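You operate a simulated robot arm through the tools that you are given. There is no shell and no other tool.

Carry out the task below with a simulated robot arm. There is one attempt and no reset: what you move stays moved.

Task
Put the big amber bead on the free end of the kiln bench away on the top of the deep bench. Take the teal drop and leave it on the top of the tool chest. Put the purple pot in the inside of the steel tub. Open the cream drawer, put the yellow glass block in the inside of the cream drawer, then shut the drawer. Put the clear jug on the shelf under the long bench. Any order will do. Set down upright: purple pot, clear jug.

It is judged by the outcome, as a careful person would: the job done as asked, and still so three seconds after it is handed in. It fails if anything else is knocked over, pushed out of place, dropped, spilled or broken.

Robot
A 6-joint arm with a two-finger gripper on a trunk, on a base that moves. Base frame: it is fixed to the floor where the robot stands at the start and does not move with it; the origin is under the middle of the robot, x ahead of it, y to its left, z up. Units: m, rad, N and s.
With the tool pointing down near the work surface it reaches from about 0.38 to 0.86 m from the robot's upright axis, wherever it stands. Its first joint turns from -2.897 to 2.897 rad. Places, roughly: big amber bead (4x4x3 cm) [0.5, 0.1, 0.9]; clear jug (8x13x11 cm) [-1.4, -1.4, 0.9]; cream drawer [-1.5, -0.8, 0.7]; inside of the cream drawer [-1.6, -0.8, 0.7]; inside of the steel tub (22x27 cm) [2.24, -0.88, 0.86]; purple pot (5x5x6 cm) [2.2, 1.1, 0.9]; shelf under the long bench [2.4, 0.3, 0.4]; teal drop (3x3x8 cm) [2.1, 1.2, 0.9]; top of the deep bench [1.2, -1.7, 0.8]; top of the tool chest (24x63 cm) [0.46, 3.84, 0.92]; yellow glass block (6x6x4 cm) [-1.4, -1, 0.9]. Payload 2.45 kg.
Tool frame: the origin (TCP) lies between the finger pads and is the grasp point; the fingertips stand 0.02 m ahead of it; z points along the fingers, y is the line along which they close. The gripper opens to 0.14 m; its body begins 0.168 m behind the TCP.
Orientation is that of the tool frame in the base frame, as a unit quaternion [w, x, y, z]. With the fingers straight down and closing along the base's y, the tool's x points along the base's -x, its y along +y and its z along -z.

Tools
- The arm moves only by the tool move_arm. Its argument "plan" is a list of rows, each a list of 3 entries, a list of its own where there are three numbers: the shift along the base's x, y, z in units of 200 mm (1.0 is 200 mm), then the turn, a rotation vector about the base's x, y, z in units of 180 degrees (1.0 is 180 degrees), then the closure, from 0 (fully open) to 1 (shut). In form: [[[tx, ty, tz], [rx, ry, rz], hand], ...]. A call has 1 to 20 rows; each row is the pose to reach, as a shift and turn from the pose commanded when the call began. A call with a number of a shift or a turn outside -1 to 1 is refused whole. A row lasts 0.2 s, in which the tool goes at most 0.05 m and 0.15 rad; a call with a longer step from one row to the next is refused whole, and so is a gripper value outside its range. Where a pose cannot be reached the arm comes as near as it can. A force on the tool above 40 N (or 10 N above the force at the start of the call, whichever is more), or a blocked arm, ends the call early, and 0.2 s more pass. The fingers move at their own pace (about 0.045 m/s each) and stop on an object; they squeeze with about 20 N. The grip force told is the motor's: it shows also when the fingers shut on nothing. Time passes only in rows, and 0.2 s behind the last, so rows that repeat a pose let the fingers close. It gives the time, the measured TCP pose, the force on the tool (base axes), the opening and the grip force at its end, in the units of the frame above (readings bear some noise), with the torque about the TCP (base axes, N m) and any sound that the robot's microphone picked up, and new pictures: "show" is both (left out), scene, wrist or none.
- Cameras (640 x 400 px; columns grow to the right, rows downward): "scene" is now at [0.0049, 0.0824, 1.8255]; the picture's right is [-1.00, 0.06, 0.00], its down [0.06, 0.93, -0.36] and it looks along [-0.02, -0.36, -0.93] (base axes); focal length 250 px, centre (320, 200). "wrist" rides on the gripper at [0.078, 0.011, -0.209] in the tool frame; the picture's right is [-0.14, 0.99, 0.00], its down [-0.92, -0.13, -0.37] and it looks along [-0.37, -0.05, 0.93] (tool axes); focal length 280 px, centre (320, 200).
- move_column(by): moves the trunk up (or, below 0, down) by that many m; the arm and the scene camera ride with it, the base frame stays. It gives what a move gives, with no picture.
- roll_base(legs): drives the robot by 1 to 6 legs, each [ahead, left, turn to the left] in m, m and rad, along the robot's own axes; the way and the turn of a leg run together, so that a leg with both is an arc; at most 1.5 m and 3.142 rad a leg. The arm and the cameras ride along, it lands a little off, and it stops where it bumps. It gives what a move gives, and a new picture of the scene camera.
- pan_tilt(pan, tilt): turns the head with the scene camera to pan (to the left, within 2.496 rad either way) and tilt (down, from -0.506 to 1.204), counted from straight ahead of the robot. It gives what a move gives, and a new picture of the scene camera.
- point_at(camera, pixels): for up to 12 pixels [column, row] of the newest picture of that camera ("zoom" is the newest enlarged one), the place [x, y, z] in the base frame of the surface seen there, good to about 0.002 m. No time passes.
- close_up(camera, box): a new picture of the part [left, top, right, bottom] of that camera's present view, enlarged. No time passes.
- close_job(): hands the job in; it is judged then, once.

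Leave the gripper open and the arm clear of the work at the hand-in unless told otherwise.

The tools are called after "Call:" as name(argument=value, ...) on one line, values as JSON. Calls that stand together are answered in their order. move_arm: Moves the arm, as the interface text tells. Its arguments: {"type":"object","properties":{"plan":{"type":"array","items":{"type":"array"}},"show":{"type":"string","enum":["both","scene","wrist","none"]}},"required":["plan"]} The other tools are called the same way: move_column (by) moves the trunk up or down; roll_base (legs) drives the base; pan_tilt (pan, tilt) turns the head that bears the scene camera; point_at (camera, pixels) gives the place of the surface under pixels of a picture; close_up (camera, box) takes an enlarged picture of a part of a camera's view; close_job () hands the job in.

At the start:

```text
clock: 0.0
position: [-0.3207, -0.3754, 1.0605]
orientation: [0.0, 0.001, 1.0, 0.0]
force: [-0.4, 0.1, 0.1]
torque: [-0.01, 0.01, -0.01]
gripper_width: 0.14
grip_force: 0.1
trunk travel left (down, up): [-0.1, 0.13]
robot x, y, heading: [-0.0028, 0.002, 0.001]
head pan, tilt (commanded): [-1.634, 1.201]
```

scene: 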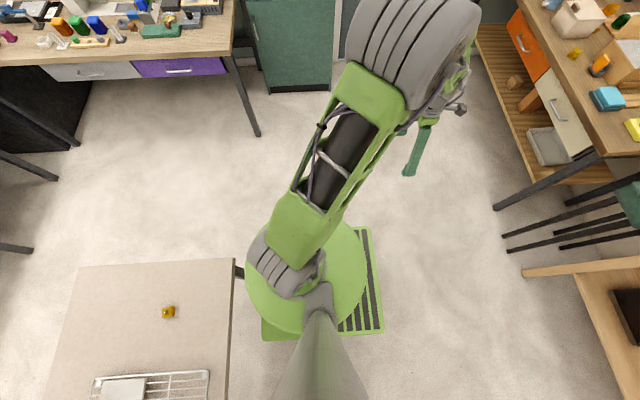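
wrist: 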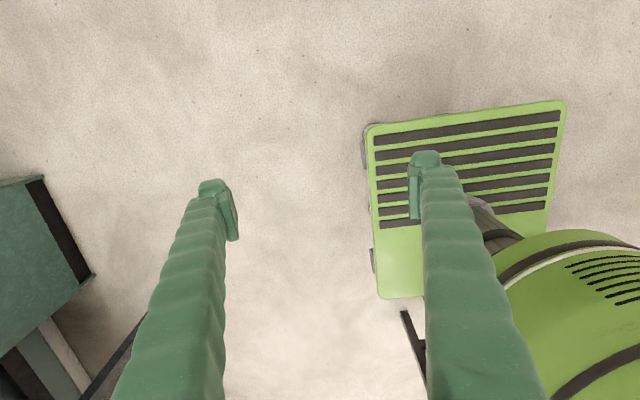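

I see the kiln bench at lower left of the scene picture with the amber bead near (168, 312), the deep bench at top left, and the cream drawer bench at top right. First I look around with the head to map the room before moving.

Call:
pan_tilt(pan=0.0, tilt=0.6)

```text
clock: 1.7
position: [-0.3203, -0.3753, 1.0605]
orientation: [0.0, 0.0, 1.0, -0.001]
force: [-0.2, -0.9, 0.4]
torque: [0.01, 0.01, 0.03]
gripper_width: 0.1399
grip_force: 0.1
trunk travel left (down, up): [-0.1, 0.13]
robot x, y, heading: [-0.0019, -0.0005, 0.001]
head pan, tilt (commanded): [0.0, 0.6]
```

scene: 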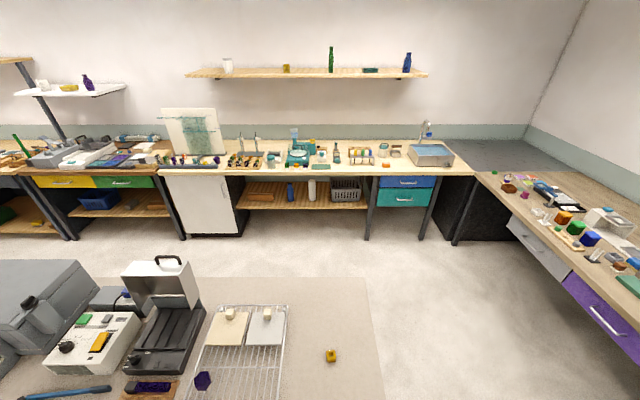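

The forward view shows the kiln bench in front with the bead near (331, 355), the long bench along the far wall with a shelf under it and the steel tub near (430, 152). I look left, right and behind.

Call:
pan_tilt(pan=1.0, tilt=0.6)

Call:
pan_tilt(pan=2.0, tilt=0.6)

Call:
pan_tilt(pan=-1.0, tilt=0.6)

Call:
pan_tilt(pan=-2.2, tilt=0.6)

```text
clock: 3.0
position: [-0.3202, -0.3751, 1.0616]
orientation: [-0.001, 0.0, 1.0, -0.001]
force: [-0.4, -0.8, 1.3]
torque: [0.0, 0.01, 0.01]
gripper_width: 0.1401
grip_force: 0.1
trunk travel left (down, up): [-0.1, 0.13]
robot x, y, heading: [-0.0004, 0.0028, -0.003]
head pan, tilt (commanded): [1.0, 0.6]
```

scene: 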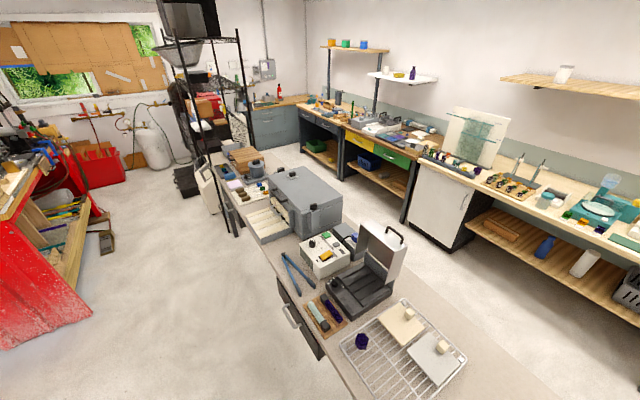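

```text
clock: 4.2
position: [-0.3191, -0.3753, 1.0612]
orientation: [0.0, -0.001, 1.0, 0.001]
force: [-0.1, -0.5, 0.2]
torque: [0.0, 0.04, 0.0]
gripper_width: 0.1398
grip_force: 0.1
trunk travel left (down, up): [-0.1, 0.13]
robot x, y, heading: [-0.0006, 0.0002, 0.005]
head pan, tilt (commanded): [2.0, 0.6]
```

scene: 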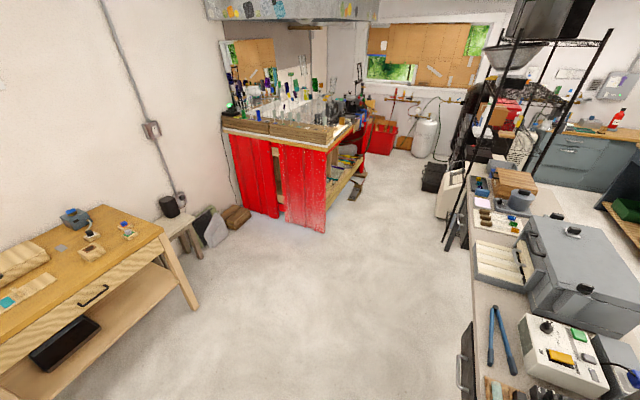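

```text
clock: 6.8
position: [-0.32, -0.3747, 1.0609]
orientation: [0.0, -0.001, 1.0, 0.0]
force: [0.2, 0.3, -0.1]
torque: [0.0, -0.03, -0.03]
gripper_width: 0.1398
grip_force: 0.1
trunk travel left (down, up): [-0.1, 0.13]
robot x, y, heading: [-0.0, -0.0024, -0.001]
head pan, tilt (commanded): [-1.0, 0.6]
```

scene: 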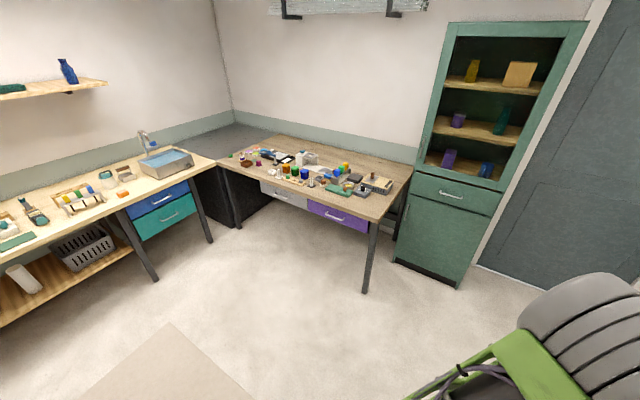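

```text
clock: 8.2
position: [-0.3206, -0.3752, 1.0613]
orientation: [0.0, 0.0, 1.0, 0.0]
force: [-0.3, -0.6, -0.5]
torque: [-0.03, -0.02, -0.03]
gripper_width: 0.1399
grip_force: 0.1
trunk travel left (down, up): [-0.1, 0.13]
robot x, y, heading: [0.0019, 0.0001, -0.006]
head pan, tilt (commanded): [-2.201, 0.6]
```

scene: 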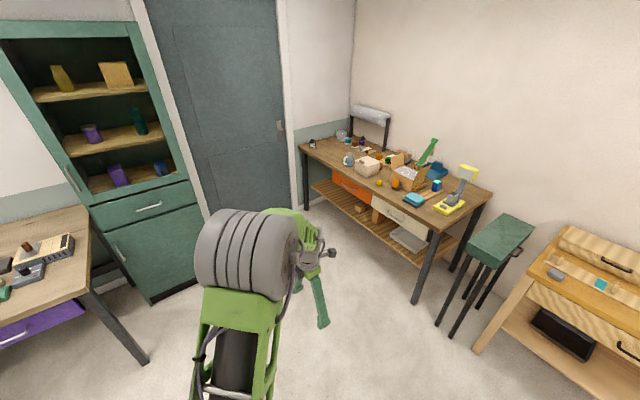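

The room is mapped roughly: the bench with the orange and cream drawers is behind-right. I take an enlarged look at that bench to identify the yellow block, clear jug and drawer.

Call:
close_up(camera="scene", box=[290, 90, 510, 310])

Call:
point_at(camera="scene", pixels=[[300, 144], [489, 187], [438, 232], [404, 222], [395, 184], [410, 177], [380, 183], [342, 135], [506, 236], [540, 262], [445, 205], [415, 300]])

```text
1.82 times, centred on (400, 200) of scene
```

zoom: 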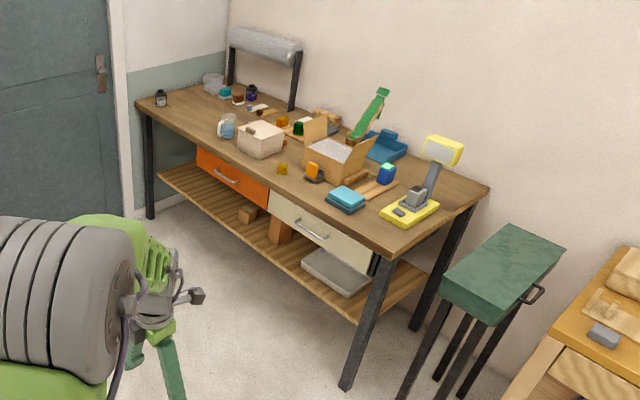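

```text
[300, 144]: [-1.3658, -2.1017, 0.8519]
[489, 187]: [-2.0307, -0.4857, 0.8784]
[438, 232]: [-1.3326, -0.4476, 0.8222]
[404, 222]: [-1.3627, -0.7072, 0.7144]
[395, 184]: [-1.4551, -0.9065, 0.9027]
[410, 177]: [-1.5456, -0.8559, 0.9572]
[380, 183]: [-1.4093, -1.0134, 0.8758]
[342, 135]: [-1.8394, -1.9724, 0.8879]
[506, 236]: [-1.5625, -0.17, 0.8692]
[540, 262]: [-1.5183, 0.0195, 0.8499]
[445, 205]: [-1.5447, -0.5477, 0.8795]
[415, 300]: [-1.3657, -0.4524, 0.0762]
```

The yellow block is near (380,183) and the clear jug near (348,160). Now I look left/forward to locate the tool chest at about [0.46, 3.84].

Call:
pan_tilt(pan=1.5, tilt=0.3)

```text
clock: 11.3
position: [-0.3206, -0.3767, 1.0616]
orientation: [0.0, 0.0, 1.0, 0.0]
force: [-1.0, 0.0, 0.2]
torque: [-0.02, 0.0, 0.0]
gripper_width: 0.14
grip_force: 0.1
trunk travel left (down, up): [-0.1, 0.13]
robot x, y, heading: [0.0038, 0.0019, 0.004]
head pan, tilt (commanded): [1.499, 0.3]
```

scene: 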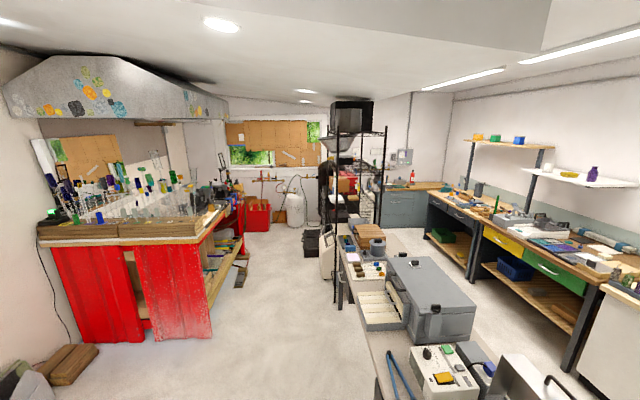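

Call:
point_at(camera="scene", pixels=[[258, 215], [325, 235], [350, 185], [410, 192], [365, 245], [330, 300], [345, 290], [210, 335], [150, 340], [245, 270], [270, 280], [345, 175]])

Call:
close_up(camera="scene", box=[220, 120, 460, 270])

```text
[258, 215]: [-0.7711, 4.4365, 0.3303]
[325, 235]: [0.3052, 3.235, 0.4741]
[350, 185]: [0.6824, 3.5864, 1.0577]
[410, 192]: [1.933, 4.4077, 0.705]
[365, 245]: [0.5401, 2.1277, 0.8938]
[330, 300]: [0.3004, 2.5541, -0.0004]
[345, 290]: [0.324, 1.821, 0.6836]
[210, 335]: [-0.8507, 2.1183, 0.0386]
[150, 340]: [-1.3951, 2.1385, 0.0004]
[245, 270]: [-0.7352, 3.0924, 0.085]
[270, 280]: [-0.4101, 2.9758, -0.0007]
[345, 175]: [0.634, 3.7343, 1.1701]
```

```text
2.67 times, centred on (340, 195) of scene
```

zoom: 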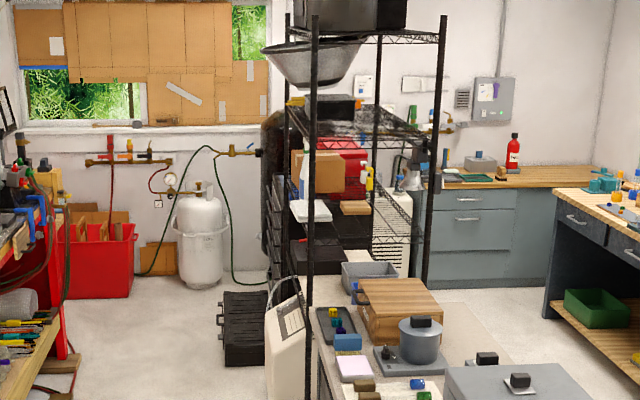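

The tool chest stands behind the black rack. Next I look straight down to see the robot's base footprint, and at the deep bench.

Call:
pan_tilt(pan=-0.7, tilt=1.2)

```text
clock: 13.4
position: [-0.3202, -0.375, 1.0609]
orientation: [0.001, 0.0, 1.0, 0.0]
force: [-0.8, -0.1, 1.5]
torque: [0.01, 0.0, 0.0]
gripper_width: 0.1399
grip_force: 0.0
trunk travel left (down, up): [-0.1, 0.13]
robot x, y, heading: [-0.0044, 0.0007, 0.003]
head pan, tilt (commanded): [-0.7, 1.201]
```

scene: 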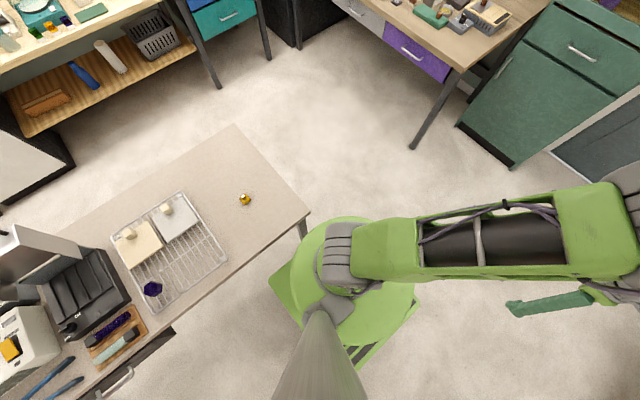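

Call:
point_at(camera="scene", pixels=[[235, 126], [309, 212], [243, 198], [288, 248], [270, 284], [365, 364], [418, 299], [300, 235], [412, 148], [512, 165], [465, 68], [172, 330]])

Call:
close_up(camera="scene", box=[0, 120, 320, 320])

```text
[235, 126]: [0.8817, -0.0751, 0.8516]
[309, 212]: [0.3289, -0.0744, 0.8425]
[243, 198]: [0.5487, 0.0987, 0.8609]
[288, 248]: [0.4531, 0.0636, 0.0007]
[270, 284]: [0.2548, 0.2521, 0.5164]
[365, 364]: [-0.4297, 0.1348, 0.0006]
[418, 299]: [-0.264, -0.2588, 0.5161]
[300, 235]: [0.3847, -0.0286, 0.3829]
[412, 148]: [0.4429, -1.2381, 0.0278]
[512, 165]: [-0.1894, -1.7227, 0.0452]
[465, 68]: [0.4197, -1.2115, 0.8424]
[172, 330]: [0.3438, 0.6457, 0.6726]
```

```text
2.00 times, centred on (160, 220) of scene
```

zoom: 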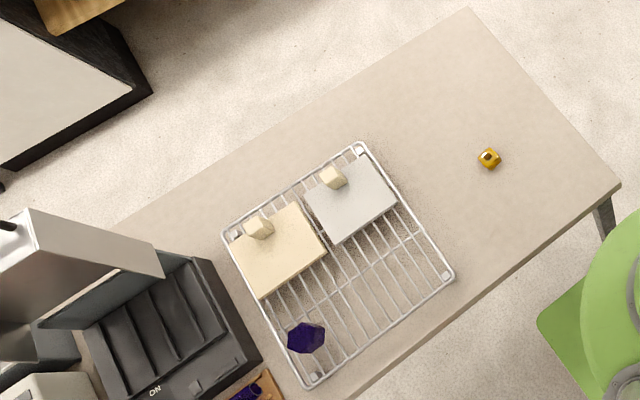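

The bead sits at about [0.545, 0.10, 0.86] on the kiln bench (front edge x=0.33, top z≈0.845, free end y≈-0.075). The base is about 0.52 m square. The arm points back-right, so I swing it round at its present height (z 1.06) to the front in short chords, beginning now with a shift of (+0.19, -0.125).

Call:
move_arm(plan=[[[0.19, -0.125, 0], [0, 0, 0], 0], [[0.38, -0.25, 0], [0, 0, 0], 0], [[0.57, -0.375, 0], [0, 0, 0], 0], [[0.76, -0.5, 0], [0, 0, 0], 0], [[0.95, -0.625, 0], [0, 0, 0], 0]], show="none")

```text
clock: 14.6
position: [-0.129, -0.5006, 1.0607]
orientation: [0.0, 0.0, 1.0, 0.002]
force: [-0.5, -0.4, 1.0]
torque: [0.0, 0.04, -0.05]
gripper_width: 0.1399
grip_force: 0.0
trunk travel left (down, up): [-0.1, 0.13]
robot x, y, heading: [0.0035, 0.0001, -0.004]
head pan, tilt (commanded): [-0.7, 1.201]
```

The arm follows well. I continue the swing to about (0.06, -0.52).

Call:
move_arm(plan=[[[0.24, -0.02, 0], [0, 0, 0], 0], [[0.48, -0.04, 0], [0, 0, 0], 0], [[0.72, -0.07, 0], [0, 0, 0], 0], [[0.95, -0.1, 0], [0, 0, 0], 0]], show="none")

Call:
move_arm(plan=[[[0.24, 0.08, 0], [0, 0, 0], 0], [[0.48, 0.16, 0], [0, 0, 0], 0], [[0.71, 0.26, 0], [0, 0, 0], 0], [[0.93, 0.37, 0], [0, 0, 0], 0]], show="none")

Call:
move_arm(plan=[[[0.17, 0.17, 0], [0, 0, 0], 0], [[0.34, 0.34, 0], [0, 0, 0], 0], [[0.51, 0.51, 0], [0, 0, 0], 0], [[0.68, 0.68, 0], [0, 0, 0], 0], [[0.85, 0.85, 0], [0, 0, 0], 0]], show="none")

Call:
move_arm(plan=[[[0.12, 0.2, 0], [0, 0, 0], 0], [[0.24, 0.4, 0], [0, 0, 0], 0], [[0.36, 0.6, 0], [0, 0, 0], 0], [[0.44, 0.8, 0], [0, 0, 0], 0], [[0.5, 0.95, 0], [0, 0, 0], 0]], show="both")

```text
clock: 15.6
position: [0.0641, -0.5213, 1.0596]
orientation: [0.0, 0.0, 1.0, 0.0]
force: [-0.1, -0.8, 0.8]
torque: [0.02, 0.05, 0.0]
gripper_width: 0.1402
grip_force: 0.1
trunk travel left (down, up): [-0.1, 0.13]
robot x, y, heading: [0.0016, -0.0027, 0.002]
head pan, tilt (commanded): [-0.7, 1.201]
```

```text
refused: row 1 steps farther than a row can; nothing moved
```

```text
clock: 16.8
position: [0.2334, -0.3497, 1.0606]
orientation: [0.0, 0.0, 1.0, 0.0]
force: [0.2, 0.8, -0.3]
torque: [0.0, 0.02, 0.01]
gripper_width: 0.14
grip_force: 0.2
trunk travel left (down, up): [-0.1, 0.13]
robot x, y, heading: [-0.0009, 0.0006, 0.001]
head pan, tilt (commanded): [-0.7, 1.201]
```

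```text
clock: 18.0
position: [0.3299, -0.1591, 1.0633]
orientation: [-0.001, 0.0, 1.0, 0.001]
force: [-0.2, 0.1, 0.5]
torque: [-0.02, 0.04, 0.0]
gripper_width: 0.1402
grip_force: 0.1
trunk travel left (down, up): [-0.1, 0.13]
robot x, y, heading: [0.0014, -0.0008, 0.0]
head pan, tilt (commanded): [-0.7, 1.201]
```

scene: 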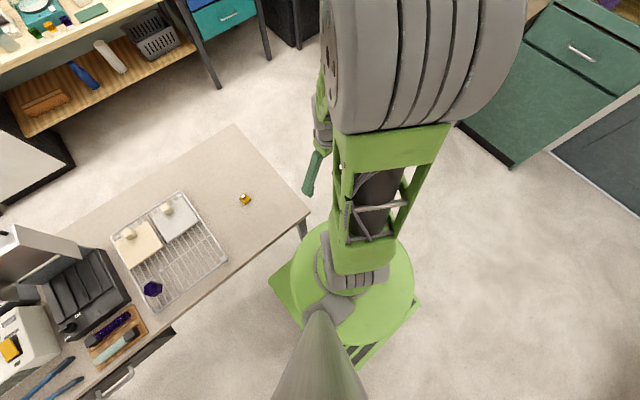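
wrist: 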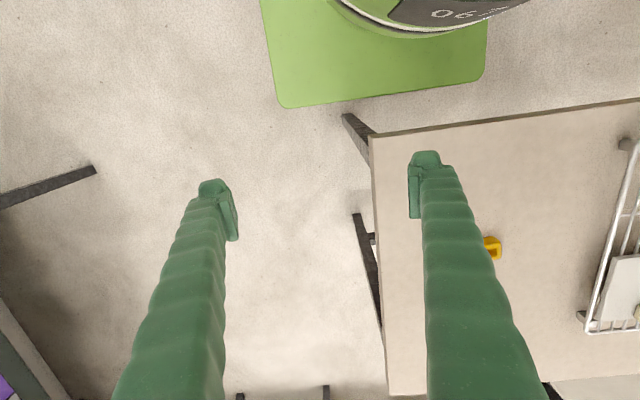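

One row was slightly too long and was refused, but the arm is safe at (0.33, -0.16). The bead shows at wrist (492, 248) and scene (244, 199). I measure it before moving over it.

Call:
point_at(camera="scene", pixels=[[244, 199], [241, 196], [247, 202], [250, 210], [235, 190]])

Call:
point_at(camera="wrist", pixels=[[492, 246], [497, 250], [487, 243], [510, 280]])

Call:
close_up(camera="scene", box=[214, 180, 274, 218])

```text
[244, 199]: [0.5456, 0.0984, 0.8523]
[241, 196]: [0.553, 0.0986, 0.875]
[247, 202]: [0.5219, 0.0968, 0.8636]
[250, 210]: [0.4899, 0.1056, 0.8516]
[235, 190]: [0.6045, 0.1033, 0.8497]
```

```text
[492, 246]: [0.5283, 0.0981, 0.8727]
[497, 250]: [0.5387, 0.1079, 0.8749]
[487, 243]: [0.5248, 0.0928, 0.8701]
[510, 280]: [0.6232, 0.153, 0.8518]
```

```text
10.53 times, centred on (244, 199) of scene
```

zoom: 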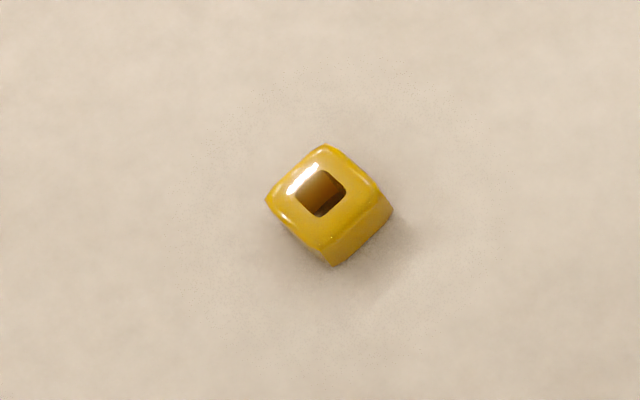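

The bead is a squarish block with a hole in its top; table there is z≈0.8515. I measure the top corners on the zoom picture: (325,148), (270,200), (335,245), (388,205) and the centre.

Call:
point_at(camera="zoom", pixels=[[325, 152], [273, 200], [334, 240], [386, 200], [300, 175], [360, 185], [332, 228], [290, 215], [335, 262], [388, 216]])

```text
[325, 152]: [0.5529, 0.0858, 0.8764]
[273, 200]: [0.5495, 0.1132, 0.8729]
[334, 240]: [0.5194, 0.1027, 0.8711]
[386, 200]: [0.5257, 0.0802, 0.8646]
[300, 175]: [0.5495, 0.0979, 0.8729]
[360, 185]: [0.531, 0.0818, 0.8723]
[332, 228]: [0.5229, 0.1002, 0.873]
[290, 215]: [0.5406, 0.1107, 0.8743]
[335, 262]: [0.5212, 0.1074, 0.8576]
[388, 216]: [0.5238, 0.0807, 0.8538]
```

The bead centre is about (0.537, 0.0955), turned roughly 10° about z, top at 0.874. I move above it in a first part.

Call:
move_arm(plan=[[[0.133, 0.158, 0], [0, 0, 0.01], 0], [[0.267, 0.317, 0], [0, 0, 0.02], 0], [[0.4, 0.475, 0], [0, 0, 0.03], 0], [[0.533, 0.633, 0], [0, 0, 0.04], 0], [[0.667, 0.792, 0], [0, 0, 0.05], 0], [[0.8, 0.95, 0], [0, 0, 0.055], 0]], show="wrist")

```text
clock: 19.4
position: [0.4882, 0.0312, 1.0626]
orientation: [-0.001, -0.086, 0.996, 0.0]
force: [0.7, -0.5, 0.7]
torque: [-0.05, 0.06, -0.01]
gripper_width: 0.14
grip_force: 0.1
trunk travel left (down, up): [-0.1, 0.13]
robot x, y, heading: [-0.0005, 0.0027, -0.0]
head pan, tilt (commanded): [-0.7, 1.201]
```

wrist: 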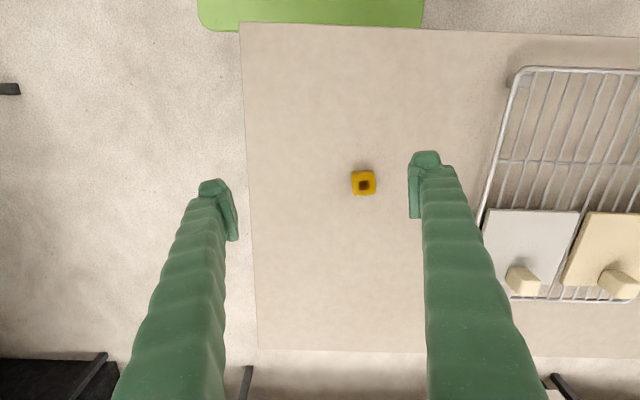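

The bead is at wrist (363, 183), now square with the fingers. I measure it with the wrist camera.

Call:
point_at(camera="wrist", pixels=[[354, 175], [373, 174], [354, 192], [373, 192], [363, 183], [340, 200]])

```text
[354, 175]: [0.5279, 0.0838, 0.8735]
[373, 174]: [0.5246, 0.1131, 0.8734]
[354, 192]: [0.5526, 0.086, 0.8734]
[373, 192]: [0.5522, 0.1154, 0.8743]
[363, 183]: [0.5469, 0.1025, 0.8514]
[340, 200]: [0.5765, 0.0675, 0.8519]
```

Centre (0.539, 0.0995), top 0.8735, table 0.8515. I shift above it, descend until the fingertips are about 4 mm above the table, then close.

Call:
move_arm(plan=[[[0.12, 0.17, 0], [0, 0, 0], 0], [[0.245, 0.347, 0], [0, 0, 0], 0], [[0.245, 0.347, -0.23], [0, 0, 0], 0], [[0.245, 0.347, -0.46], [0, 0, 0], 0], [[0.245, 0.347, -0.69], [0, 0, 0], 0], [[0.245, 0.347, -0.84], [0, 0, 0], 0], [[0.245, 0.347, -0.92], [0, 0, 0], 0], [[0.245, 0.347, -0.92], [0, 0, 0], 0.5], [[0.245, 0.347, -0.92], [0, 0, 0], 0.7], [[0.245, 0.347, -0.92], [0, 0, 0], 1], [[0.245, 0.347, -0.92], [0, 0, 0], 1], [[0.245, 0.347, -0.92], [0, 0, 0], 1], [[0.245, 0.347, -0.92], [0, 0, 0], 1], [[0.245, 0.347, -0.92], [0, 0, 0], 1], [[0.245, 0.347, -0.92], [0, 0, 0], 1]], show="wrist")

```text
clock: 22.6
position: [0.54, 0.0988, 0.8769]
orientation: [0.0, -0.085, 0.996, 0.0]
force: [-0.5, -0.5, 0.4]
torque: [-0.01, 0.02, 0.03]
gripper_width: 0.0352
grip_force: 19.5
trunk travel left (down, up): [-0.1, 0.13]
robot x, y, heading: [0.0013, -0.0015, -0.003]
head pan, tilt (commanded): [-0.7, 1.201]
```

wrist: 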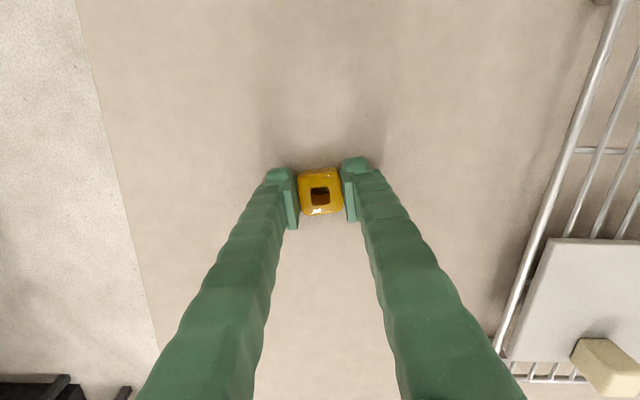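

The bead is gripped (width 0.035 m, 19.5 N). I lift it straight up.

Call:
move_arm(plan=[[[0, 0, 0.1], [0, 0, 0], 1], [[0, 0, 0.3], [0, 0, 0], 1], [[0, 0, 0.5], [0, 0, 0], 1], [[0, 0, 0.7], [0, 0, 0], 1], [[0, 0, 0.92], [0, 0, 0], 1]], show="wrist")

Call:
pan_tilt(pan=-1.0, tilt=0.75)

```text
clock: 23.8
position: [0.5385, 0.1013, 1.0621]
orientation: [0.0, -0.087, 0.996, 0.0]
force: [0.4, 0.3, -0.2]
torque: [0.0, -0.01, 0.0]
gripper_width: 0.0002
grip_force: 19.7
trunk travel left (down, up): [-0.1, 0.13]
robot x, y, heading: [0.0011, -0.0018, -0.003]
head pan, tilt (commanded): [-0.7, 1.201]
```

wrist: 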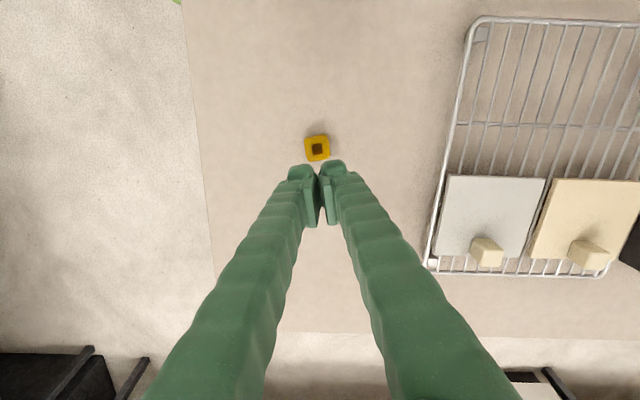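

```text
clock: 24.7
position: [0.5383, 0.1013, 1.0601]
orientation: [0.0, -0.086, 0.996, 0.0]
force: [-0.6, 0.4, -0.2]
torque: [0.03, -0.02, -0.02]
gripper_width: 0.0
grip_force: 19.7
trunk travel left (down, up): [-0.1, 0.13]
robot x, y, heading: [0.0041, -0.0007, -0.003]
head pan, tilt (commanded): [-1.0, 0.75]
```

scene: 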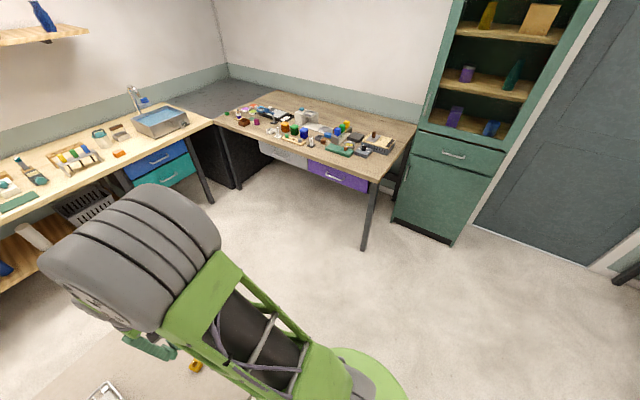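

The fingers are shut on nothing: the bead slipped out and lies on the table at wrist (317, 148). I look closer at it to see how it lies.

Call:
close_up(camera="wrist", box=[277, 120, 357, 170])

Call:
point_at(camera="wrist", pixels=[[307, 138], [327, 136], [330, 158], [306, 160], [309, 148], [317, 156], [317, 138], [345, 140]])

```text
8.00 times, centred on (317, 145) of wrist
```

zoom: 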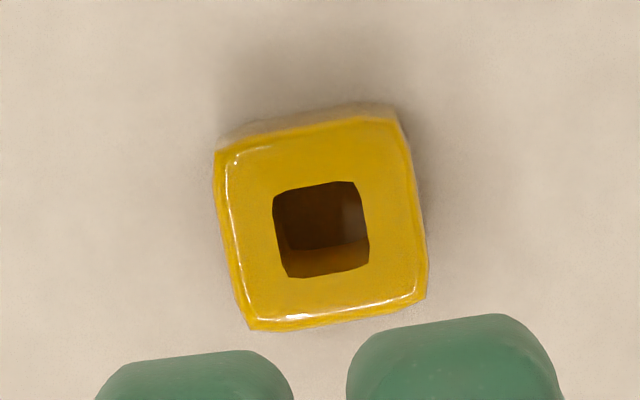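

```text
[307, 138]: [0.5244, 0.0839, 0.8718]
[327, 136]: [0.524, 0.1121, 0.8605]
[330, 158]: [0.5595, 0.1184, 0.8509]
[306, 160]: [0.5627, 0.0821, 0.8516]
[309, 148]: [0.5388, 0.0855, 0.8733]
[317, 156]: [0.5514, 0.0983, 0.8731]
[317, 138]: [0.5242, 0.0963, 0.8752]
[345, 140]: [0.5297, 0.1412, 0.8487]
```

The bead still sits at its place (centre ≈ (0.539, 0.098)). The grip was too shallow on its rounded shoulders. I open, go down again 4 mm deeper with fingertips right at the table, close, and lift only slightly and slowly at first.

Call:
move_arm(plan=[[[0, 0, 0], [0, 0, 0.017], 0.3], [[0, 0, 0], [0, 0, 0.017], 0.3], [[0, 0, 0], [0, 0, 0.017], 0.3], [[0, 0, 0], [0, 0, 0.017], 0.3], [[0, 0, 0], [0, 0, 0.017], 0.3], [[0, 0, 0], [0, 0, 0.017], 0.3], [[0, 0, -0.24], [0, 0, 0.017], 0.3], [[0, 0, -0.48], [0, 0, 0.017], 0.3], [[0, 0, -0.72], [0, 0, 0.017], 0.3], [[0, 0, -0.88], [0, 0, 0.017], 0.3], [[0, 0, -0.92], [0, 0, 0.017], 0.3], [[0, 0, -0.942], [0, 0, 0.017], 0.3], [[0, 0, -0.942], [0, 0, 0.017], 0.3]], show="wrist")

```text
clock: 27.5
position: [0.5383, 0.0989, 0.8726]
orientation: [0.001, -0.113, 0.994, 0.0]
force: [-0.2, -0.4, 0.0]
torque: [-0.02, -0.02, 0.01]
gripper_width: 0.0982
grip_force: 0.0
trunk travel left (down, up): [-0.1, 0.13]
robot x, y, heading: [-0.0001, -0.0014, 0.0]
head pan, tilt (commanded): [-1.0, 0.75]
```

wrist: 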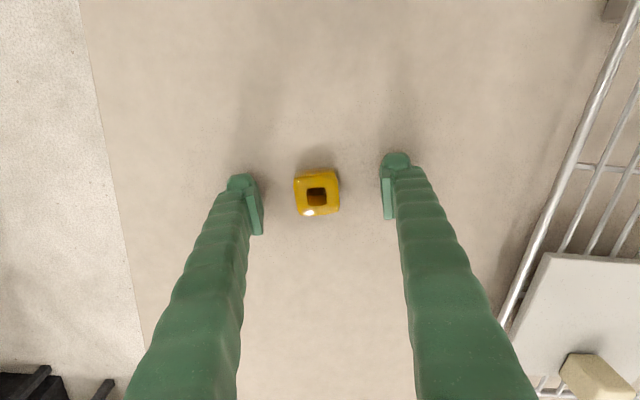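

Fingers straddle the bead well, at (317,194), with the grasp point at (320,195). I close and raise it gently 2 cm.

Call:
move_arm(plan=[[[0, 0, 0], [0, 0, 0], 0.6], [[0, 0, 0], [0, 0, 0], 0.7], [[0, 0, 0], [0, 0, 0], 0.75], [[0, 0, 0], [0, 0, 0], 0.8], [[0, 0, 0], [0, 0, 0], 0.9], [[0, 0, 0], [0, 0, 0], 1], [[0, 0, 0], [0, 0, 0], 1], [[0, 0, 0], [0, 0, 0], 1], [[0, 0, 0.02], [0, 0, 0], 1], [[0, 0, 0.04], [0, 0, 0], 1], [[0, 0, 0.07], [0, 0, 0], 1], [[0, 0, 0.1], [0, 0, 0], 1]], show="wrist")

```text
clock: 30.1
position: [0.5386, 0.1006, 0.8934]
orientation: [0.0, -0.113, 0.994, 0.0]
force: [-0.1, 0.9, -0.6]
torque: [-0.02, 0.0, -0.03]
gripper_width: 0.0353
grip_force: 19.8
trunk travel left (down, up): [-0.1, 0.13]
robot x, y, heading: [0.0019, 0.0012, -0.001]
head pan, tilt (commanded): [-1.0, 0.75]
```

wrist: 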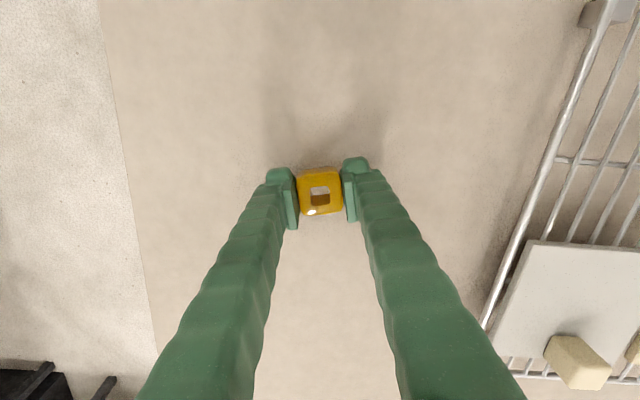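

The bead is now lifted (table seen through its hole, width 0.0353). I raise it gently to travel height.

Call:
move_arm(plan=[[[0, 0, 0.05], [0, 0, 0], 1], [[0, 0, 0.12], [0, 0, 0], 1], [[0, 0, 0.22], [0, 0, 0], 1], [[0, 0, 0.32], [0, 0, 0], 1], [[0, 0, 0.44], [0, 0, 0], 1], [[0, 0, 0.56], [0, 0, 0], 1], [[0, 0, 0.68], [0, 0, 0], 1], [[0, 0, 0.78], [0, 0, 0], 1], [[0, 0, 0.84], [0, 0, 0], 1]], show="wrist")

Call:
close_up(camera="scene", box=[210, 80, 430, 217])

```text
clock: 32.1
position: [0.5382, 0.1002, 1.0606]
orientation: [0.0, -0.114, 0.993, -0.001]
force: [-1.4, 0.4, -1.1]
torque: [0.0, -0.01, 0.02]
gripper_width: 0.0352
grip_force: 20.0
trunk travel left (down, up): [-0.1, 0.13]
robot x, y, heading: [-0.0028, -0.0018, 0.001]
head pan, tilt (commanded): [-1.0, 0.75]
```

wrist: 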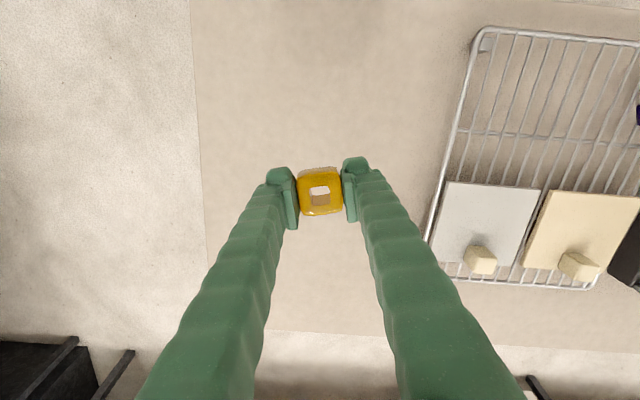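

```text
2.91 times, centred on (320, 148) of scene
```

zoom: 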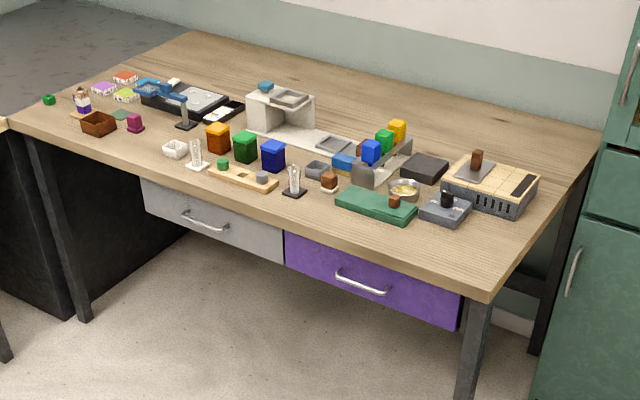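

The bead is held well. The deep bench has clear space at its front right, around zoom (480, 250), and along the front edge. I measure those places and the edges.

Call:
point_at(camera="zoom", pixels=[[480, 250], [500, 225], [430, 240], [350, 225], [490, 295], [595, 140], [15, 120], [190, 40], [140, 155], [520, 205], [415, 215], [300, 215]])

```text
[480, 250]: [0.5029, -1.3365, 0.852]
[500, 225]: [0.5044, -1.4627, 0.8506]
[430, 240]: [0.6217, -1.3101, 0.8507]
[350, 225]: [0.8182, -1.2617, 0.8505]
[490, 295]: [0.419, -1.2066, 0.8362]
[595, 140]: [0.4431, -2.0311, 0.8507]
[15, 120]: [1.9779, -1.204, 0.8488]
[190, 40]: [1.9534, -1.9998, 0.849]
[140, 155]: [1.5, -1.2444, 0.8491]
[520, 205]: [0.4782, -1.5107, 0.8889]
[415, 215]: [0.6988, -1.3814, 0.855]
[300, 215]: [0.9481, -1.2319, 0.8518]
```

Bench top z≈0.851, spanning x 0.42–1.98, y −1.205 to −2.03. A clear spot for the bead is about (0.51, −1.33). I drive right 0.75 m, ahead 0.5 m, then turn right to face the deep bench.

Call:
roll_base(legs=[[0, -0.75, 0], [0.5, 0, 0], [0, 0, -1.571]])

```text
clock: 45.4
position: [0.5907, -1.2832, 1.0601]
orientation: [0.0, 0.627, 0.779, 0.001]
force: [0.3, 0.7, -0.6]
torque: [0.03, -0.02, -0.02]
gripper_width: 0.0351
grip_force: 19.9
trunk travel left (down, up): [-0.1, 0.13]
robot x, y, heading: [0.5012, -0.7435, -1.584]
head pan, tilt (commanded): [-1.0, 0.75]
```

scene: 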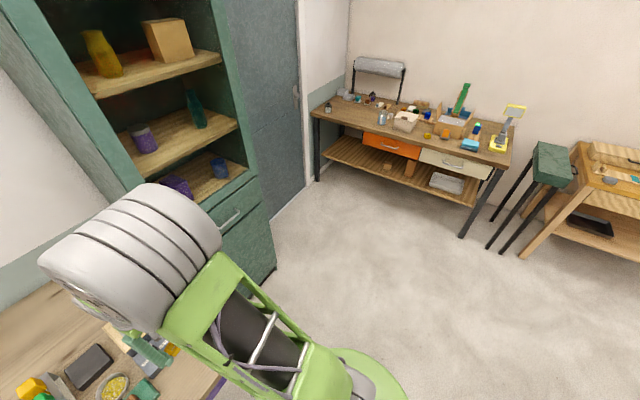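

The robot is at (0.50, −0.74), facing the deep bench with the bead at (0.59, −1.28, 1.06). I shift over the clear spot (0.51, −1.33) and look.

Call:
move_arm(plan=[[[-0.2, -0.1, 0], [0, 0, 0], 1], [[-0.4, -0.22, 0], [0, 0, 0], 1]], show="wrist")

Call:
pan_tilt(pan=0.45, tilt=0.9)

```text
clock: 46.0
position: [0.513, -1.3299, 1.0605]
orientation: [0.0, 0.628, 0.779, 0.0]
force: [-0.3, 0.1, -0.6]
torque: [0.05, -0.02, 0.0]
gripper_width: 0.0353
grip_force: 20.0
trunk travel left (down, up): [-0.1, 0.13]
robot x, y, heading: [0.498, -0.7435, -1.585]
head pan, tilt (commanded): [-1.0, 0.75]
```

wrist: 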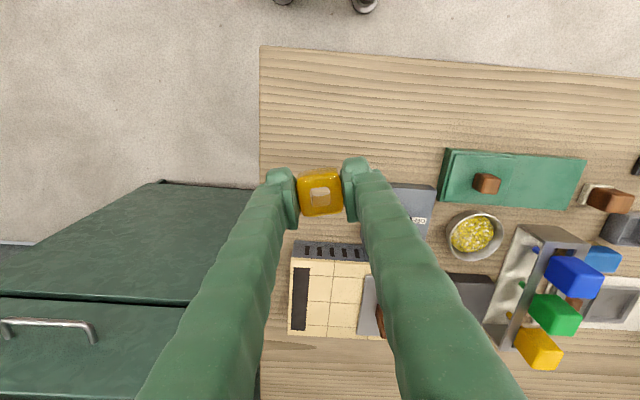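

```text
clock: 47.5
position: [0.5137, -1.3283, 1.0607]
orientation: [0.0, 0.627, 0.779, 0.0]
force: [-0.2, -0.8, -0.2]
torque: [-0.02, -0.01, -0.01]
gripper_width: 0.0352
grip_force: 20.0
trunk travel left (down, up): [-0.1, 0.13]
robot x, y, heading: [0.5004, -0.7454, -1.585]
head pan, tilt (commanded): [0.45, 0.901]
```

scene: 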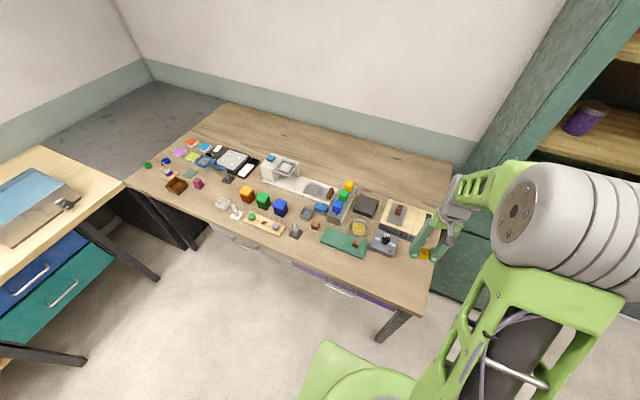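

The wrist view shows clear wood beneath at about (320, 145). I lower the bead to just above the table, slowing at the end.

Call:
move_arm(plan=[[[0, 0, -0.2], [0, 0, 0], 1], [[0, 0, -0.4], [0, 0, 0], 1], [[0, 0, -0.6], [0, 0, 0], 1], [[0, 0, -0.75], [0, 0, 0], 1], [[0, 0, -0.85], [0, 0, 0], 1], [[0, 0, -0.9], [0, 0, 0], 1], [[0, 0, -0.92], [0, 0, 0], 1], [[0, 0, -0.932], [0, 0, 0], 1], [[0, 0, -0.932], [0, 0, 0], 1]], show="wrist")

```text
clock: 49.5
position: [0.5115, -1.3269, 0.8746]
orientation: [0.0, 0.627, 0.779, 0.0]
force: [0.7, -0.2, -1.4]
torque: [0.04, 0.0, 0.02]
gripper_width: 0.035
grip_force: 20.6
trunk travel left (down, up): [-0.1, 0.13]
robot x, y, heading: [0.4946, -0.7447, -1.582]
head pan, tilt (commanded): [0.45, 0.901]
```

wrist: 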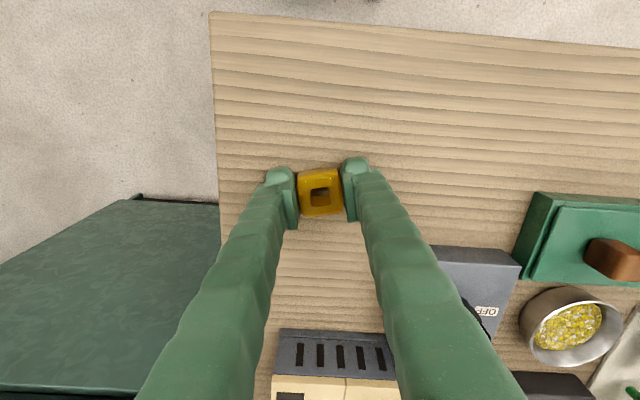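

The bead is close to the table. I check the table height beside it at wrist (320, 245) and (250,160).

Call:
point_at(camera="wrist", pixels=[[320, 250], [250, 150], [330, 140], [322, 178], [460, 280]])

```text
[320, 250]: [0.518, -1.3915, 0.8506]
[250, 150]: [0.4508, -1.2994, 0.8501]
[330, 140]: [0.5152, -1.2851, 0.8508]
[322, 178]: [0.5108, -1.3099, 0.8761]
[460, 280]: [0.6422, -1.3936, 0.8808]
```

Table is 0.8505; I lower 2.5 mm more, open partway, and rise.

Call:
move_arm(plan=[[[0, 0, -0.006], [0, 0, 0], 1], [[0, 0, -0.012], [0, 0, 0], 1], [[0, 0, -0.012], [0, 0, 0], 0.6], [[0, 0, -0.012], [0, 0, 0], 0.5], [[0, 0, -0.012], [0, 0, 0], 0.5], [[0, 0, -0.012], [0, 0, 0], 0.5], [[0, 0, 0.1], [0, 0, 0], 0.5], [[0, 0, 0.3], [0, 0, 0], 0.5], [[0, 0, 0.5], [0, 0, 0], 0.5], [[0, 0, 0.7], [0, 0, 0], 0.4], [[0, 0, 0.93], [0, 0, 0], 0.3]], show="wrist")

```text
clock: 51.9
position: [0.5137, -1.3265, 1.0622]
orientation: [0.001, 0.627, 0.779, 0.0]
force: [0.2, -0.2, -0.3]
torque: [-0.04, 0.01, 0.02]
gripper_width: 0.098
grip_force: 0.1
trunk travel left (down, up): [-0.1, 0.13]
robot x, y, heading: [0.4967, -0.7403, -1.585]
head pan, tilt (commanded): [0.45, 0.901]
```

wrist: 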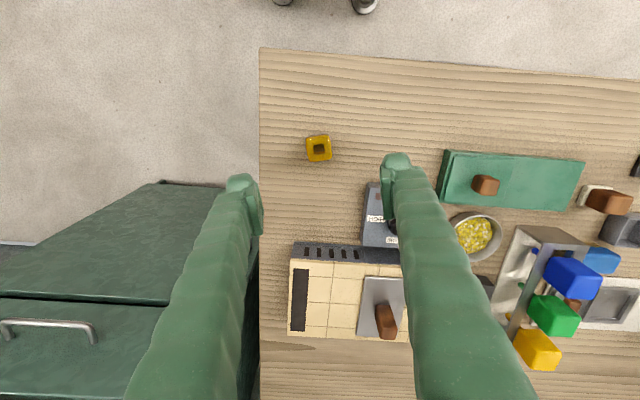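

The bead rests upright on the deep bench at wrist (319, 148). Next job: purple pot to the steel tub. I look left toward the long bench to measure it.

Call:
pan_tilt(pan=1.6, tilt=0.7)

Call:
point_at(camera="scene", pixels=[[320, 200], [320, 120]])

```text
clock: 53.3
position: [0.513, -1.3272, 1.0615]
orientation: [0.0, 0.627, 0.779, 0.0]
force: [0.4, 0.0, -0.9]
torque: [0.01, -0.01, -0.01]
gripper_width: 0.0977
grip_force: 0.1
trunk travel left (down, up): [-0.1, 0.13]
robot x, y, heading: [0.4991, -0.7446, -1.577]
head pan, tilt (commanded): [1.6, 0.7]
```

scene: 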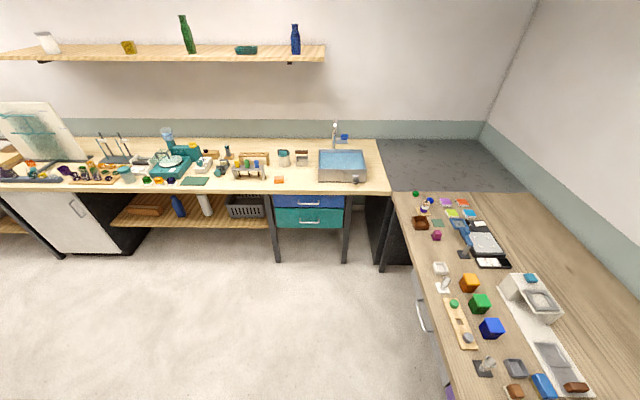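

```text
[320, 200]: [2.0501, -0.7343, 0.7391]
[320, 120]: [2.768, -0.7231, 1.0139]
```

Call:
close_up(camera="scene", box=[0, 90, 400, 290])

Call:
point_at(camera="scene", pixels=[[389, 193], [10, 190], [340, 165], [322, 155], [365, 180], [150, 190], [190, 215], [160, 212], [110, 205], [262, 260], [340, 180], [344, 262]])

```text
1.60 times, centred on (200, 190) of scene
```

zoom: 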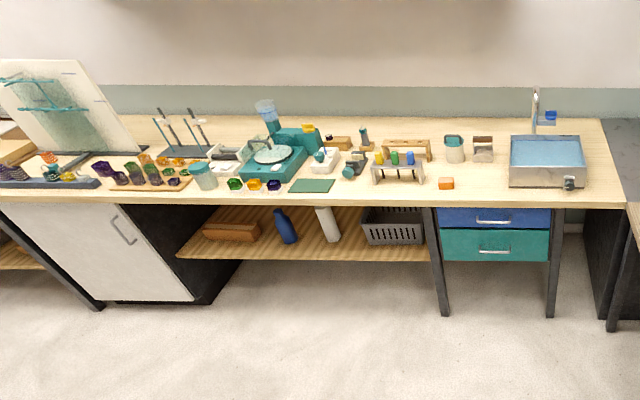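

```text
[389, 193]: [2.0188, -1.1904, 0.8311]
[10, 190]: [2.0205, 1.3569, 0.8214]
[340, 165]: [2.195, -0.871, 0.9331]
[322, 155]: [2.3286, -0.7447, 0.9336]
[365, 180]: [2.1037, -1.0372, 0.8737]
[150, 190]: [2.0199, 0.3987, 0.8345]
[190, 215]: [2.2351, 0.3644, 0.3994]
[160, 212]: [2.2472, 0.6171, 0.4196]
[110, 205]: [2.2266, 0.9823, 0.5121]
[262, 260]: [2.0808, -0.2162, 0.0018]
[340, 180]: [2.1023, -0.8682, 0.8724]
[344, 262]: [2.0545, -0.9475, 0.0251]
```

The long bench front edge is x≈2.02, top ~0.84–0.87, the tub rim ~0.93 around (2.2, −0.88), and the shelf under it at z≈0.40 holds a wood block, a blue bottle, a white cylinder and a basket. I raise the trunk for clearance, then turn to face the long bench and drive along to y≈1.1.

Call:
move_column(by=0.12)

Call:
roll_base(legs=[[0, 0, 1.577], [0.82, 0, 0], [0, 0.95, 0], [0, 0.9, 0]])

```text
clock: 54.8
position: [0.5126, -1.3266, 1.1804]
orientation: [0.0, 0.627, 0.779, 0.0]
force: [-0.4, -0.1, 0.3]
torque: [0.01, 0.01, 0.0]
gripper_width: 0.098
grip_force: 0.0
trunk travel left (down, up): [-0.22, 0.01]
robot x, y, heading: [0.4968, -0.7416, -1.583]
head pan, tilt (commanded): [1.6, 0.7]
```

```text
clock: 79.1
position: [1.9496, 1.0823, 1.1798]
orientation: [0.0, -0.1, 0.995, 0.0]
force: [0.0, -0.2, 0.1]
torque: [-0.02, -0.01, -0.02]
gripper_width: 0.098
grip_force: 0.1
trunk travel left (down, up): [-0.22, 0.01]
robot x, y, heading: [1.3667, 1.079, -0.024]
head pan, tilt (commanded): [1.6, 0.7]
```

scene: 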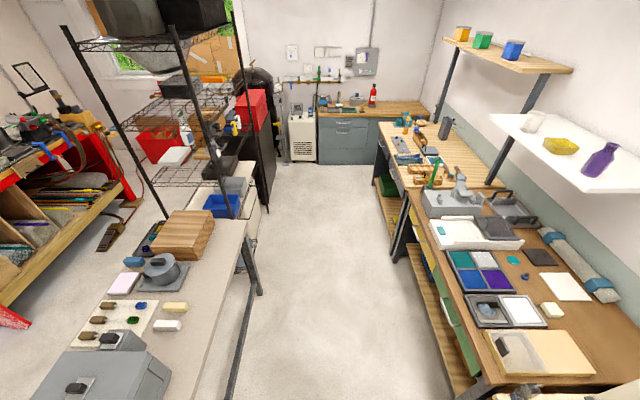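

I can see down the aisle: behind the rack there is a dark chest with a red box on it near (255, 115). I measure some places there for later.

Call:
point_at(camera="scene", pixels=[[262, 150], [250, 110], [268, 105], [272, 190], [300, 150], [228, 165], [240, 190], [262, 285], [248, 225], [455, 205], [450, 150], [400, 250]])

Call:
close_up(camera="scene", box=[150, 50, 350, 250])

```text
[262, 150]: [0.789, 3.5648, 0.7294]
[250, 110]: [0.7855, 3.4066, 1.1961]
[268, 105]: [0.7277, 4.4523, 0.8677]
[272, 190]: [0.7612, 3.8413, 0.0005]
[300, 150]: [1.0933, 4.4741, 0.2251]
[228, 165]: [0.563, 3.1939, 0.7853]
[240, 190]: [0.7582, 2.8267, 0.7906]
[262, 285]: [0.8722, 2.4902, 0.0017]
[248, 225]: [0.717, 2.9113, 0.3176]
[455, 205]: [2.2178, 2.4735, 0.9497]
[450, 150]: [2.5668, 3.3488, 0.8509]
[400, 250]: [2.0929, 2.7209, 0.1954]
```

```text
2.00 times, centred on (250, 150) of scene
```

zoom: 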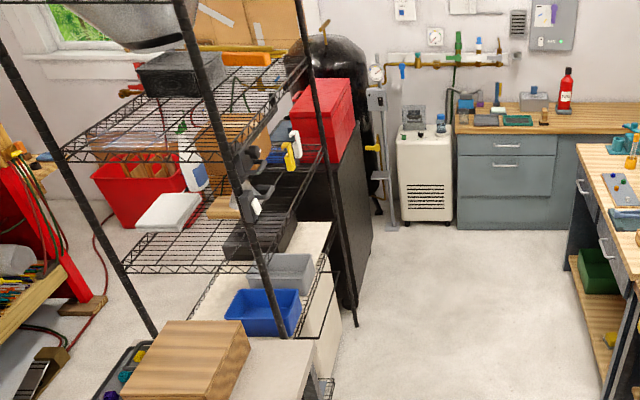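

The chest lies behind the rack, with its aisle side at x≈0.79. Now I look at the bench in front of me for the purple pot and teal drop.

Call:
pan_tilt(pan=0.1, tilt=0.8)

Call:
close_up(camera="scene", box=[0, 0, 640, 400])

```text
clock: 80.7
position: [1.9501, 1.083, 1.18]
orientation: [-0.001, -0.099, 0.995, 0.0]
force: [0.4, 0.7, 0.5]
torque: [-0.02, 0.0, 0.04]
gripper_width: 0.098
grip_force: 0.1
trunk travel left (down, up): [-0.22, 0.01]
robot x, y, heading: [1.3697, 1.0776, -0.028]
head pan, tilt (commanded): [0.099, 0.799]
```

scene: 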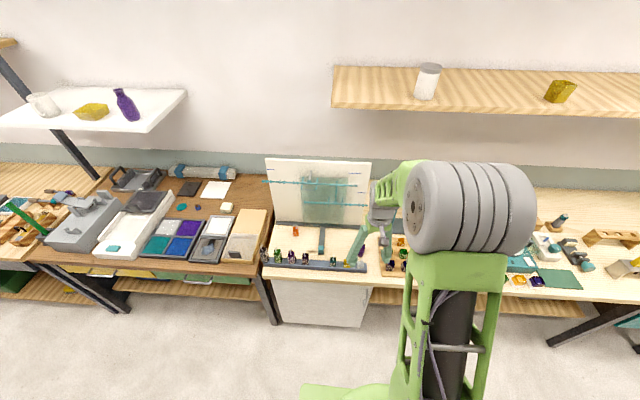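

```text
1.00 times, centred on (320, 200) of scene (not enlarged: the box is as wide or as high as the picture)
```

zoom: 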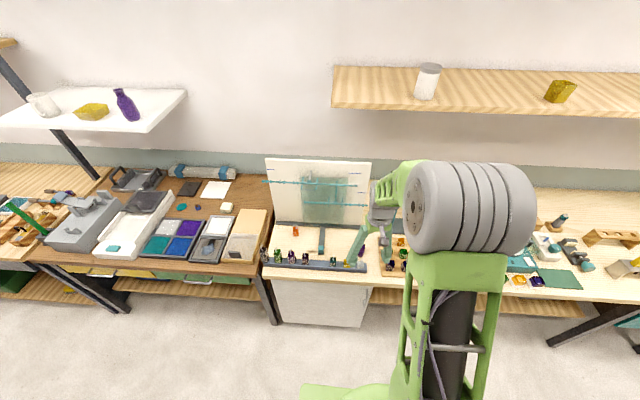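

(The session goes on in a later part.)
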